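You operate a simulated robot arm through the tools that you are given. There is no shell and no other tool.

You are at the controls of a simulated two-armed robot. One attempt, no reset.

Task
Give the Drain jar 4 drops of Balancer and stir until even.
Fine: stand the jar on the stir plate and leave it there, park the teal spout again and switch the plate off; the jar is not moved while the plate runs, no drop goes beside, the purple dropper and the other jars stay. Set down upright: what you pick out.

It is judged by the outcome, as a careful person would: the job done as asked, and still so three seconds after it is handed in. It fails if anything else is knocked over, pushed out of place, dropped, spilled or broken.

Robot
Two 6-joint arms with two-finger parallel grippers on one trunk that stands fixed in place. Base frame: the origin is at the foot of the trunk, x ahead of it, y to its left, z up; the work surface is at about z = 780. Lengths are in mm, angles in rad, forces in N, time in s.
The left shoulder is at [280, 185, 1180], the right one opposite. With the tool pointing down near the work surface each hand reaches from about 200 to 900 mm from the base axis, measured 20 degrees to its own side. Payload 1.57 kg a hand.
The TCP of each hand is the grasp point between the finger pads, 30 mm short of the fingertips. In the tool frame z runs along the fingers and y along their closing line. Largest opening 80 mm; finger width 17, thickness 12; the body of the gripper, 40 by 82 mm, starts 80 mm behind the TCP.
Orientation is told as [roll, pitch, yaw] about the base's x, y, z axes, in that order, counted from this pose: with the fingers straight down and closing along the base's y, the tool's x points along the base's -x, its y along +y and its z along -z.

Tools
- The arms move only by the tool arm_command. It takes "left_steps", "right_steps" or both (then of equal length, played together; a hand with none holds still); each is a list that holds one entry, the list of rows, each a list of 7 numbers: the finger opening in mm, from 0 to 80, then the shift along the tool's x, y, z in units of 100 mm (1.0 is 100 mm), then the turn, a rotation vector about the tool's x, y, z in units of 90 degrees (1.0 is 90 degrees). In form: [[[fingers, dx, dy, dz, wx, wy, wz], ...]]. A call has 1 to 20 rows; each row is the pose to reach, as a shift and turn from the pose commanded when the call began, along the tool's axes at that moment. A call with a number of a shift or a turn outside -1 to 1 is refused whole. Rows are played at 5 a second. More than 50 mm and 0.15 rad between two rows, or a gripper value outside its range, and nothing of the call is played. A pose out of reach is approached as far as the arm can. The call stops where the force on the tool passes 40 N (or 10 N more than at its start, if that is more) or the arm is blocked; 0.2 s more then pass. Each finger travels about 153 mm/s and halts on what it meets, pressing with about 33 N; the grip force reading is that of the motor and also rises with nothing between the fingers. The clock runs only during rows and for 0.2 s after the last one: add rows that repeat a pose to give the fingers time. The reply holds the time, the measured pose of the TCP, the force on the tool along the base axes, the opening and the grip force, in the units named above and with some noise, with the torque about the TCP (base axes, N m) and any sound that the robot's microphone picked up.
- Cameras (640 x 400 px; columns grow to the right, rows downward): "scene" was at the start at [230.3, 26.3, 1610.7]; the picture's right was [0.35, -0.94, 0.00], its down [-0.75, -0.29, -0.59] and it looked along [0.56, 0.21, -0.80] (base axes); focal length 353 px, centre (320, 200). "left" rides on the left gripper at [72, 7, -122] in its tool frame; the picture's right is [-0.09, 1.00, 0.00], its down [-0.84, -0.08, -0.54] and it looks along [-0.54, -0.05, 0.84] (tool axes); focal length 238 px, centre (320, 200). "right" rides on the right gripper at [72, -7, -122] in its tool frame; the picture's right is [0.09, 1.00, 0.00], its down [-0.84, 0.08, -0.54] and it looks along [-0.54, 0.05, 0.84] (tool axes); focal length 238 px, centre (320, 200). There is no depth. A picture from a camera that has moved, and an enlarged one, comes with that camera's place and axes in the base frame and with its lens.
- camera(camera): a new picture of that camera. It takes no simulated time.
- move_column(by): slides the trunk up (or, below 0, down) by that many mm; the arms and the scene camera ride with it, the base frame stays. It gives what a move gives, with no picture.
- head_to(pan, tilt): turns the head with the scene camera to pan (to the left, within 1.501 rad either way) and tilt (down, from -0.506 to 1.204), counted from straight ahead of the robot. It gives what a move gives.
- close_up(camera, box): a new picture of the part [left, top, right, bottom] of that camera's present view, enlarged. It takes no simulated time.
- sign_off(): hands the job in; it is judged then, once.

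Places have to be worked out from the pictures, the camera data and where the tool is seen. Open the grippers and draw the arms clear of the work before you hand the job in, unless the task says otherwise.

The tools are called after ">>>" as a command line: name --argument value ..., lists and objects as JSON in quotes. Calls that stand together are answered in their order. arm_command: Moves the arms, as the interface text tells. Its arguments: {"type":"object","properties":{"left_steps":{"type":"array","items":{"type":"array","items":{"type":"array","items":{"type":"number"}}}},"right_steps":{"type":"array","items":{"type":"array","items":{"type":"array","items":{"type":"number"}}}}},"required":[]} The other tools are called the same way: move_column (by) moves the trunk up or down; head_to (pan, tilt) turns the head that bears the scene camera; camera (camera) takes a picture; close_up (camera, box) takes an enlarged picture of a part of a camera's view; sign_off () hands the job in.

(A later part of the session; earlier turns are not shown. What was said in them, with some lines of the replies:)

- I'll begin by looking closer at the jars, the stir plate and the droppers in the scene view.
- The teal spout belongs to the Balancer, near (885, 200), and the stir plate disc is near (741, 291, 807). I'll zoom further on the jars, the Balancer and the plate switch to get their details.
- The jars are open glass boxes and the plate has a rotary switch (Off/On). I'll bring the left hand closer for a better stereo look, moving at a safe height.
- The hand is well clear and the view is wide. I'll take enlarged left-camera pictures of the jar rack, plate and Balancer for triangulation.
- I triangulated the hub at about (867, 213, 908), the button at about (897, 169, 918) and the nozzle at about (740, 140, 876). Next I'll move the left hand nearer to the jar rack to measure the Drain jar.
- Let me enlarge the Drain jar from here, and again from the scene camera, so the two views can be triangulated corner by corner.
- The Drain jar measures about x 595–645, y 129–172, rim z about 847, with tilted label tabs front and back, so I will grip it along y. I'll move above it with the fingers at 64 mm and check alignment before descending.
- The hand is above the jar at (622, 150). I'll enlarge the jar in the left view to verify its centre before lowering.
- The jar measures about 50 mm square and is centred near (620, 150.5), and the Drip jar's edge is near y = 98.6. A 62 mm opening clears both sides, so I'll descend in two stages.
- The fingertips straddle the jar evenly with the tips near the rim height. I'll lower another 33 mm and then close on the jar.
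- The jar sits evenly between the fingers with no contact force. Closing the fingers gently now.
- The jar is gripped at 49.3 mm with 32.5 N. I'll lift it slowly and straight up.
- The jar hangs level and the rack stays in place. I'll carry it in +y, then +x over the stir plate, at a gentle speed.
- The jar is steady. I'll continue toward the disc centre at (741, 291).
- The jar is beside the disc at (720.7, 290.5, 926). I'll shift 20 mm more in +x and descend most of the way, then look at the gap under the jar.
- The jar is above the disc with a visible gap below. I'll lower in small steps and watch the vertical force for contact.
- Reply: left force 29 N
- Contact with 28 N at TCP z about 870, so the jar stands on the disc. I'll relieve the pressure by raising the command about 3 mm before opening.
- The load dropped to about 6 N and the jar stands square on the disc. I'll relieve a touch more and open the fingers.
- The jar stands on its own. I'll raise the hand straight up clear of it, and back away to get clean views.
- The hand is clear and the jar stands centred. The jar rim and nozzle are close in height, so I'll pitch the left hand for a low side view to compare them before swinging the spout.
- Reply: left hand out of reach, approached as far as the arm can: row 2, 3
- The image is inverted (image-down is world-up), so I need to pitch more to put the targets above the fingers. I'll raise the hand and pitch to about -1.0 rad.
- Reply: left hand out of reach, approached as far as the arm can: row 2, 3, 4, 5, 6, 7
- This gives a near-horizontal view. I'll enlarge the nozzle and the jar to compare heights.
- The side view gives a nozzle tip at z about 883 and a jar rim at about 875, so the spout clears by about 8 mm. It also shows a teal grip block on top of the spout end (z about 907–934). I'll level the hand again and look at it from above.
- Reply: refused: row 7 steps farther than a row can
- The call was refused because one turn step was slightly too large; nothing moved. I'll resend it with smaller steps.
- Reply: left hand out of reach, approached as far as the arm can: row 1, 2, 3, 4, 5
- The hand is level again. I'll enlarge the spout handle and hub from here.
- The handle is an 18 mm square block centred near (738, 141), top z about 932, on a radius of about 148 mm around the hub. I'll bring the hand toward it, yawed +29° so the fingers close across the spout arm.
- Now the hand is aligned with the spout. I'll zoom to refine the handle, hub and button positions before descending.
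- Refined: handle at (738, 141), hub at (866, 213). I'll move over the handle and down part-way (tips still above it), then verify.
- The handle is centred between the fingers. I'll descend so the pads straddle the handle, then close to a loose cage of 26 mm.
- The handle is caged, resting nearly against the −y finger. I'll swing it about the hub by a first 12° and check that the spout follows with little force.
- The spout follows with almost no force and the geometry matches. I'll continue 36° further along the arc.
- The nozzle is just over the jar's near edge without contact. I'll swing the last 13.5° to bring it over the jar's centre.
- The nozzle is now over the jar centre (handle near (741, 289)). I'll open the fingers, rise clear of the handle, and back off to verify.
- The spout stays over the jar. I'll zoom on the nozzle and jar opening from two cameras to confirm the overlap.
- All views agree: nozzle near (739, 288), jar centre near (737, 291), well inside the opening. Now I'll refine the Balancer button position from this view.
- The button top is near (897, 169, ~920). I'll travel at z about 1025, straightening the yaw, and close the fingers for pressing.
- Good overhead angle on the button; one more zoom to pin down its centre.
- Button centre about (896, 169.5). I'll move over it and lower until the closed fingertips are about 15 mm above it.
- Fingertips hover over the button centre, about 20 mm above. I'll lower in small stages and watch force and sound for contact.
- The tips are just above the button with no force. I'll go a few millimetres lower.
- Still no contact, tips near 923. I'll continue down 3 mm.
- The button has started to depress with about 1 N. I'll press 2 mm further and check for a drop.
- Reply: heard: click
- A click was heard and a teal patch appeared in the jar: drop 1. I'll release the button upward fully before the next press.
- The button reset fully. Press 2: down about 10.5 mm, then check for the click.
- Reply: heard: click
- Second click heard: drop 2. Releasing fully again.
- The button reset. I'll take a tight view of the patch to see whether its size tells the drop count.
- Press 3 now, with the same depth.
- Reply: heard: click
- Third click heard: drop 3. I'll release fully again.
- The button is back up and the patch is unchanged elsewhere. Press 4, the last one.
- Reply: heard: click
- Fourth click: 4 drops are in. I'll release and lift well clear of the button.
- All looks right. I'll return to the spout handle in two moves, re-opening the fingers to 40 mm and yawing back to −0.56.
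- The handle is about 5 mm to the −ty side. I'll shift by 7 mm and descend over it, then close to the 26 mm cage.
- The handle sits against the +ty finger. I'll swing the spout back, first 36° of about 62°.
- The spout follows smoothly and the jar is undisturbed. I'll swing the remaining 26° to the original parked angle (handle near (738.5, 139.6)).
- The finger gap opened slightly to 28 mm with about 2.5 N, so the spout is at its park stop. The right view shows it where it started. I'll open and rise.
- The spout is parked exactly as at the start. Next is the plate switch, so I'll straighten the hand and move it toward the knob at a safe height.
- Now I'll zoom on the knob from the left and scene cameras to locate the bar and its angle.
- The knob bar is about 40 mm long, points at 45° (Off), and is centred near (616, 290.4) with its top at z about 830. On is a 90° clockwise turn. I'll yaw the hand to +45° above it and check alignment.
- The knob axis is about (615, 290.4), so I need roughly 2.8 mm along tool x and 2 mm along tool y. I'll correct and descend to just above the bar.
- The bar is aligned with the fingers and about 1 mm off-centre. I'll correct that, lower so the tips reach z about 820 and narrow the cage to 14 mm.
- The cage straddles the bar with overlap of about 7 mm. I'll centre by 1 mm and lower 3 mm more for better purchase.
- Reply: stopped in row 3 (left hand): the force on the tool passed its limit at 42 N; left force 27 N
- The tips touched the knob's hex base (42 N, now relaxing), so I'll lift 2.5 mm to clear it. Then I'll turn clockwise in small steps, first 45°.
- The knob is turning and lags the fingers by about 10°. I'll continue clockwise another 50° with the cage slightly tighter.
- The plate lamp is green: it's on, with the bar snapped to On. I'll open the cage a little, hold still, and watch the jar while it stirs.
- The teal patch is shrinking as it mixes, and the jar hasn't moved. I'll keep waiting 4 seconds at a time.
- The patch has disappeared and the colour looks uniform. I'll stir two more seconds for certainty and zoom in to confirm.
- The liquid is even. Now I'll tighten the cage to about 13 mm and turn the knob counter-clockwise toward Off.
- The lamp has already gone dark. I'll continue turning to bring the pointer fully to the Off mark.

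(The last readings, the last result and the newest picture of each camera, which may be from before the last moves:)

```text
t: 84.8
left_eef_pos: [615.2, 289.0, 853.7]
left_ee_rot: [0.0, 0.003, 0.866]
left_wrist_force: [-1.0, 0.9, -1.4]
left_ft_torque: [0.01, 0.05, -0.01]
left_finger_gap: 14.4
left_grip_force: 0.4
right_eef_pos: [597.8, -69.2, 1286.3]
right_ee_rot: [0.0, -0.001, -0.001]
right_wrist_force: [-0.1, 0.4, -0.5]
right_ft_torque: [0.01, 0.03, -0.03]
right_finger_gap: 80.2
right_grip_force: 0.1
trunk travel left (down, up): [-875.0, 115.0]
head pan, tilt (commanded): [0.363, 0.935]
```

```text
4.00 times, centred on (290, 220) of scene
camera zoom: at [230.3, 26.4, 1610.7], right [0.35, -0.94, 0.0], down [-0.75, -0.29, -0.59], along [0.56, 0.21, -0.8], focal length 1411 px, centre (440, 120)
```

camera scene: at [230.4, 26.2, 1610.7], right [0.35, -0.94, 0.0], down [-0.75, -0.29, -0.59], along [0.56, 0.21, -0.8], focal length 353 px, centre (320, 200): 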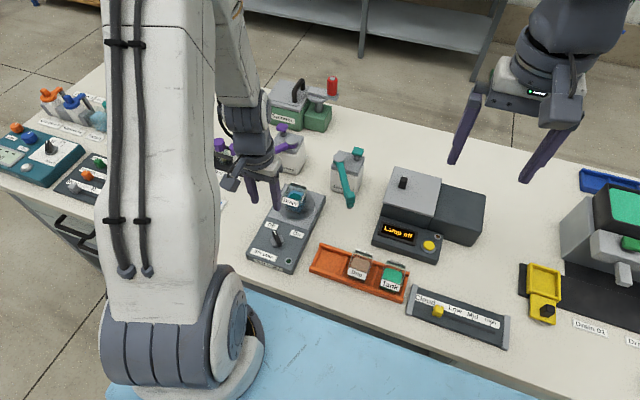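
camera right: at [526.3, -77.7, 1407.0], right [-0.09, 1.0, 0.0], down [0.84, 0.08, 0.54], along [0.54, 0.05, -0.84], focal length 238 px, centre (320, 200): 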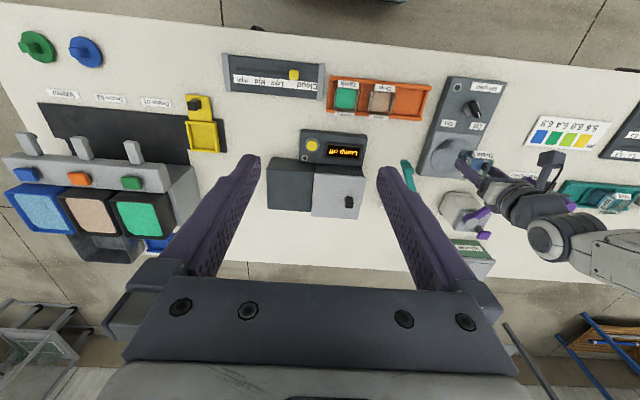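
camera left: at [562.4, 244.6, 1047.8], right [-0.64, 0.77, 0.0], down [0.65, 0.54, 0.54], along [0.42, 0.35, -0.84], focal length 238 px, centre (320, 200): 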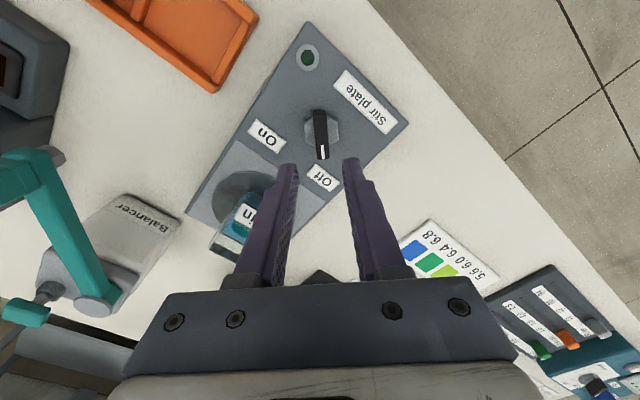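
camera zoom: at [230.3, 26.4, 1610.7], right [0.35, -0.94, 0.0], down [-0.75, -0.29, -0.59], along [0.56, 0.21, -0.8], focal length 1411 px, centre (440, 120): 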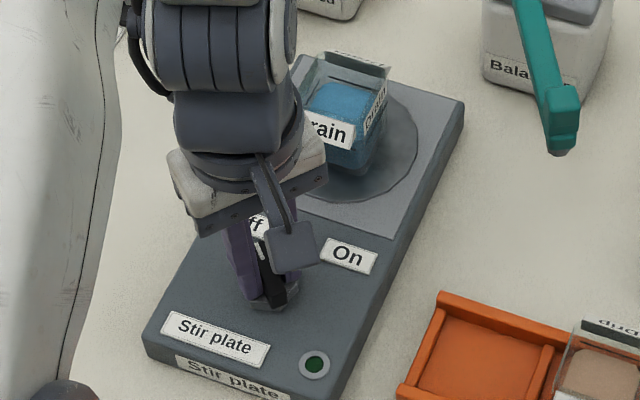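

The pointer is back at Off and the lamp is dark. I'll open the fingers and rise straight up.

>>> arm_command --left_steps '[[[20, 0, 0, 0, 0, 0, 0], [30, 0, 0, 0, 0, 0, 0], [30, 0, 0, -0.1, 0, 0, 0], [30, 0, 0, -0.3, 0, 0, 0], [30, 0, 0, -0.6, 0, 0, 0], [40, 0, 0, -0.95, 0, 0, 0], [40, 0, 0, -0.95, 0, 0, 0]]]'

>>> close_up --camera "right" --box '[400, 50, 520, 190]'

>>> close_up --camera "left" --box '[220, 60, 420, 220]'

```text
t: 86.3
left_eef_pos: [615.1, 289.0, 945.5]
left_ee_rot: [0.0, -0.001, 0.864]
left_wrist_force: [0.7, -0.4, 0.8]
left_ft_torque: [0.0, -0.01, 0.01]
left_finger_gap: 39.9
left_grip_force: 0.1
right_eef_pos: [597.7, -70.9, 1286.4]
right_ee_rot: [0.0, 0.001, 0.001]
right_wrist_force: [-0.1, 0.1, -0.5]
right_ft_torque: [0.01, -0.02, -0.02]
right_finger_gap: 80.1
right_grip_force: 0.0
trunk travel left (down, up): [-875.0, 115.0]
head pan, tilt (commanded): [0.363, 0.935]
```

```text
2.86 times, centred on (460, 120) of right
camera zoom: at [526.0, -77.7, 1407.1], right [-0.09, 1.0, 0.0], down [0.84, 0.08, 0.54], along [0.54, 0.05, -0.84], focal length 681 px, centre (-80, 429)
```

zoom: 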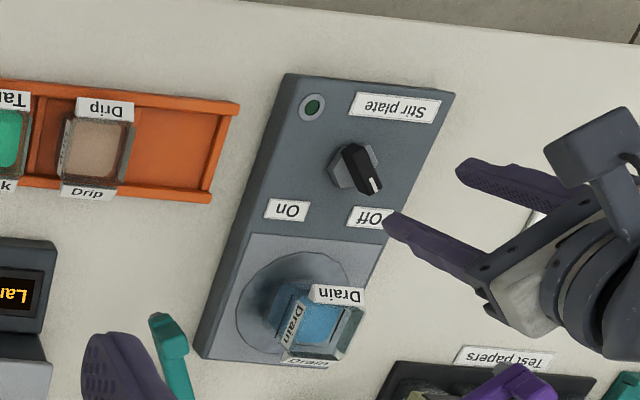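

```text
2.50 times, centred on (320, 140) of left
camera zoom: at [563.0, 238.5, 1067.7], right [-0.7, 0.72, 0.0], down [0.6, 0.59, 0.54], along [0.39, 0.38, -0.84], focal length 596 px, centre (320, 350)
```

zoom: 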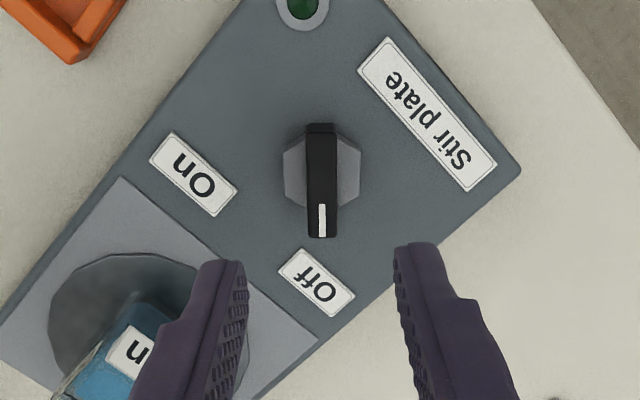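

The knob shows Off and everything stands as it should. I'll retreat the left arm upward, straightening yaw, back toward its start pose.

>>> arm_command --left_steps '[[[50, 0, 0, -0.2, 0, 0, 0.08], [60, 0, 0, -0.4, 0, 0, 0.16], [70, 0, 0, -0.6, 0, 0, 0.24], [80, 0, 0, -0.8, 0, 0, 0.32], [80, 0, 0, -0.95, 0, 0, 0.4], [80, 0, 0, -1.0, 0, 0, 0.48], [80, 0, 0, -1.0, 0, 0, 0.55], [80, 0, 0, -1.0, 0, 0, 0.55]]]'

>>> arm_command --left_steps '[[[80, 0.2, 0.15, -0.2, 0, 0, 0], [80, 0.4, 0.3, -0.4, 0, 0, 0], [80, 0.6, 0.45, -0.6, 0, 0, 0], [80, 0.8, 0.6, -0.8, 0, 0, 0], [80, 1.0, 0.75, -1.0, 0, 0, 0], [80, 1.0, 0.9, -1.0, 0, 0, 0], [80, 1.0, 0.9, -1.0, 0, 0, 0]]]'

>>> camera --camera "scene"

>>> camera --camera "left"

```text
t: 88.2
left_eef_pos: [616.1, 288.8, 1047.5]
left_ee_rot: [0.0, 0.0, -0.002]
left_wrist_force: [-0.4, -0.1, -0.8]
left_ft_torque: [0.0, 0.0, -0.01]
left_finger_gap: 80.0
left_grip_force: 0.1
right_eef_pos: [598.5, -70.0, 1286.1]
right_ee_rot: [0.0, -0.001, 0.001]
right_wrist_force: [-0.8, -0.1, 0.6]
right_ft_torque: [0.0, 0.02, -0.01]
right_finger_gap: 79.8
right_grip_force: 0.1
trunk travel left (down, up): [-875.0, 115.0]
head pan, tilt (commanded): [0.363, 0.935]
```

```text
t: 89.8
left_eef_pos: [514.8, 377.3, 1149.1]
left_ee_rot: [0.0, 0.0, 0.001]
left_wrist_force: [-0.8, -0.3, 0.4]
left_ft_torque: [-0.01, -0.01, 0.02]
left_finger_gap: 79.9
left_grip_force: 0.0
right_eef_pos: [598.1, -71.6, 1285.3]
right_ee_rot: [0.0, -0.001, 0.001]
right_wrist_force: [-0.1, 0.3, -0.2]
right_ft_torque: [-0.01, 0.02, 0.03]
right_finger_gap: 80.0
right_grip_force: 0.1
trunk travel left (down, up): [-875.0, 115.0]
head pan, tilt (commanded): [0.363, 0.935]
```

```text
taken
camera scene: at [230.5, 26.5, 1610.7], right [0.35, -0.94, 0.0], down [-0.75, -0.29, -0.59], along [0.56, 0.21, -0.8], focal length 353 px, centre (320, 200)
```

scene: 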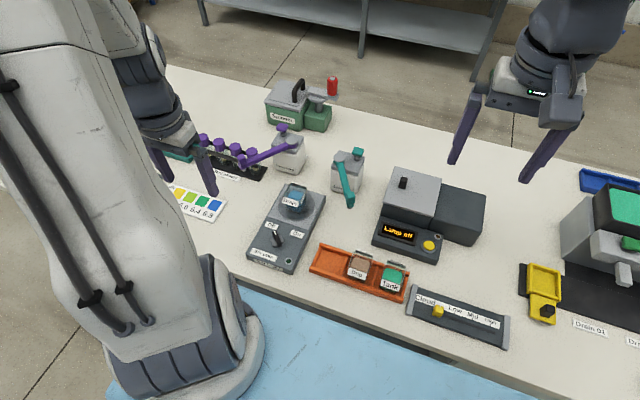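

```text
taken
camera left: at [442.1, 384.2, 1270.8], right [0.09, 1.0, 0.0], down [0.84, -0.08, 0.54], along [0.54, -0.05, -0.84], focal length 238 px, centre (320, 200)
```

left: 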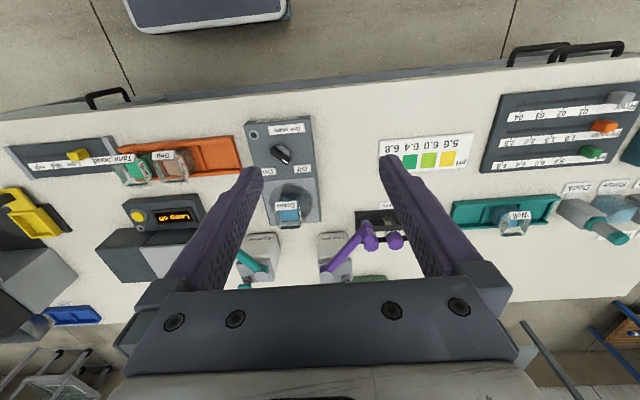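

The arm is clear. I'll take one last close look at the jar, spout, plate, and rack before handing in.

>>> close_up --camera "scene" --box '[220, 120, 420, 310]'

>>> close_up --camera "scene" --box '[265, 170, 345, 230]'

>>> close_up --camera "scene" --box '[310, 140, 400, 215]'

```text
2.11 times, centred on (320, 215) of scene
camera zoom: at [230.5, 26.5, 1610.7], right [0.35, -0.94, 0.0], down [-0.75, -0.29, -0.59], along [0.56, 0.21, -0.8], focal length 743 px, centre (320, 168)
```

zoom: 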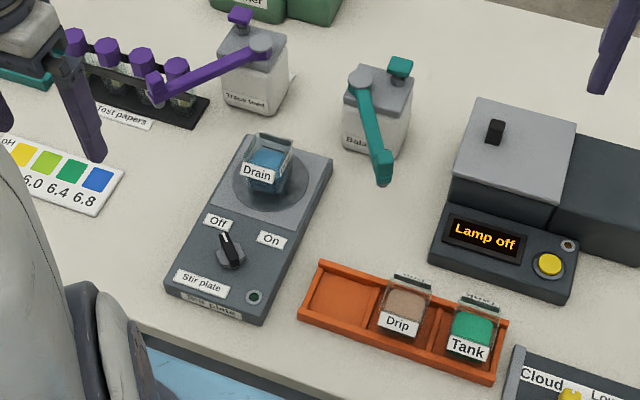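

```text
6.67 times, centred on (305, 200) of scene
camera zoom: at [230.5, 26.5, 1610.7], right [0.35, -0.94, 0.0], down [-0.75, -0.29, -0.59], along [0.56, 0.21, -0.8], focal length 2352 px, centre (420, 200)
```

zoom: 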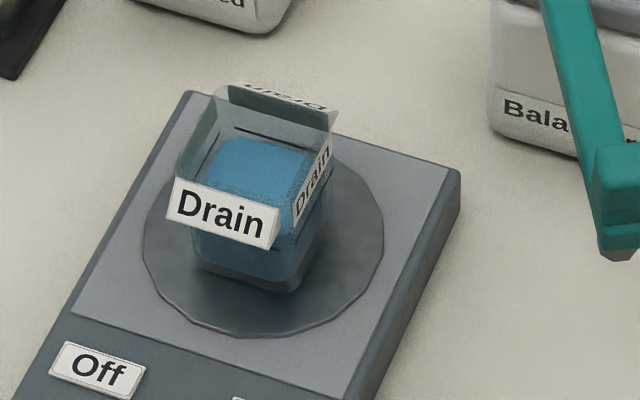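

```text
5.33 times, centred on (355, 178) of scene
camera zoom: at [230.5, 26.5, 1610.7], right [0.35, -0.94, 0.0], down [-0.75, -0.29, -0.59], along [0.56, 0.21, -0.8], focal length 1881 px, centre (133, 320)
```

zoom: 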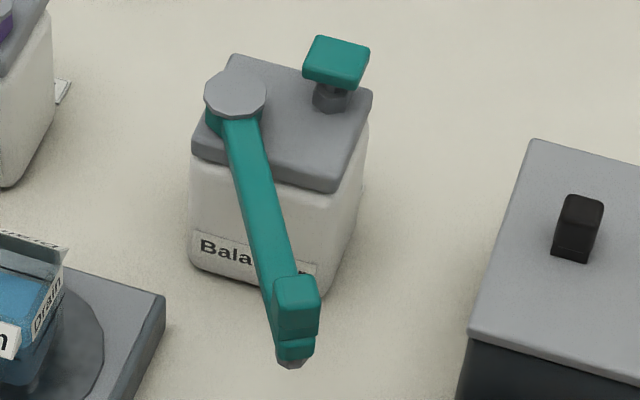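

The Drain jar stands upright on the stir plate with an even colour, and the plate is off. The teal spout is parked as at the start, the purple dropper and the other jars are in place, and no drops fell beside the jar. Both grippers are open and clear, so I'm handing the job in.

>>> sign_off

```text
The job is handed in.
```

I gave the Drain jar 4 drops of Balancer, stirred it until the colour was even, and handed the job in.

- **Drops:** I heard one click for each of the four presses, and a teal patch showed in the jar after the first. I saw no drop fall outside the jar.
- **Stirring:** the plate ran for about 7 to 9 seconds. The patch was gone after the first 4 or so, and I kept it running a little longer to be sure. The jar was not moved while the plate ran.
- **End state:** the jar stands upright on the stir plate, the switch is back at Off and its lamp is dark. The teal spout is parked as at the start.
- **Everything else:** the purple dropper and the other jars look as they did at the start.

While lining up on the plate's switch, the fingertips pressed down on the base of its knob with about 42 N before I backed off. The plate did not visibly shift.
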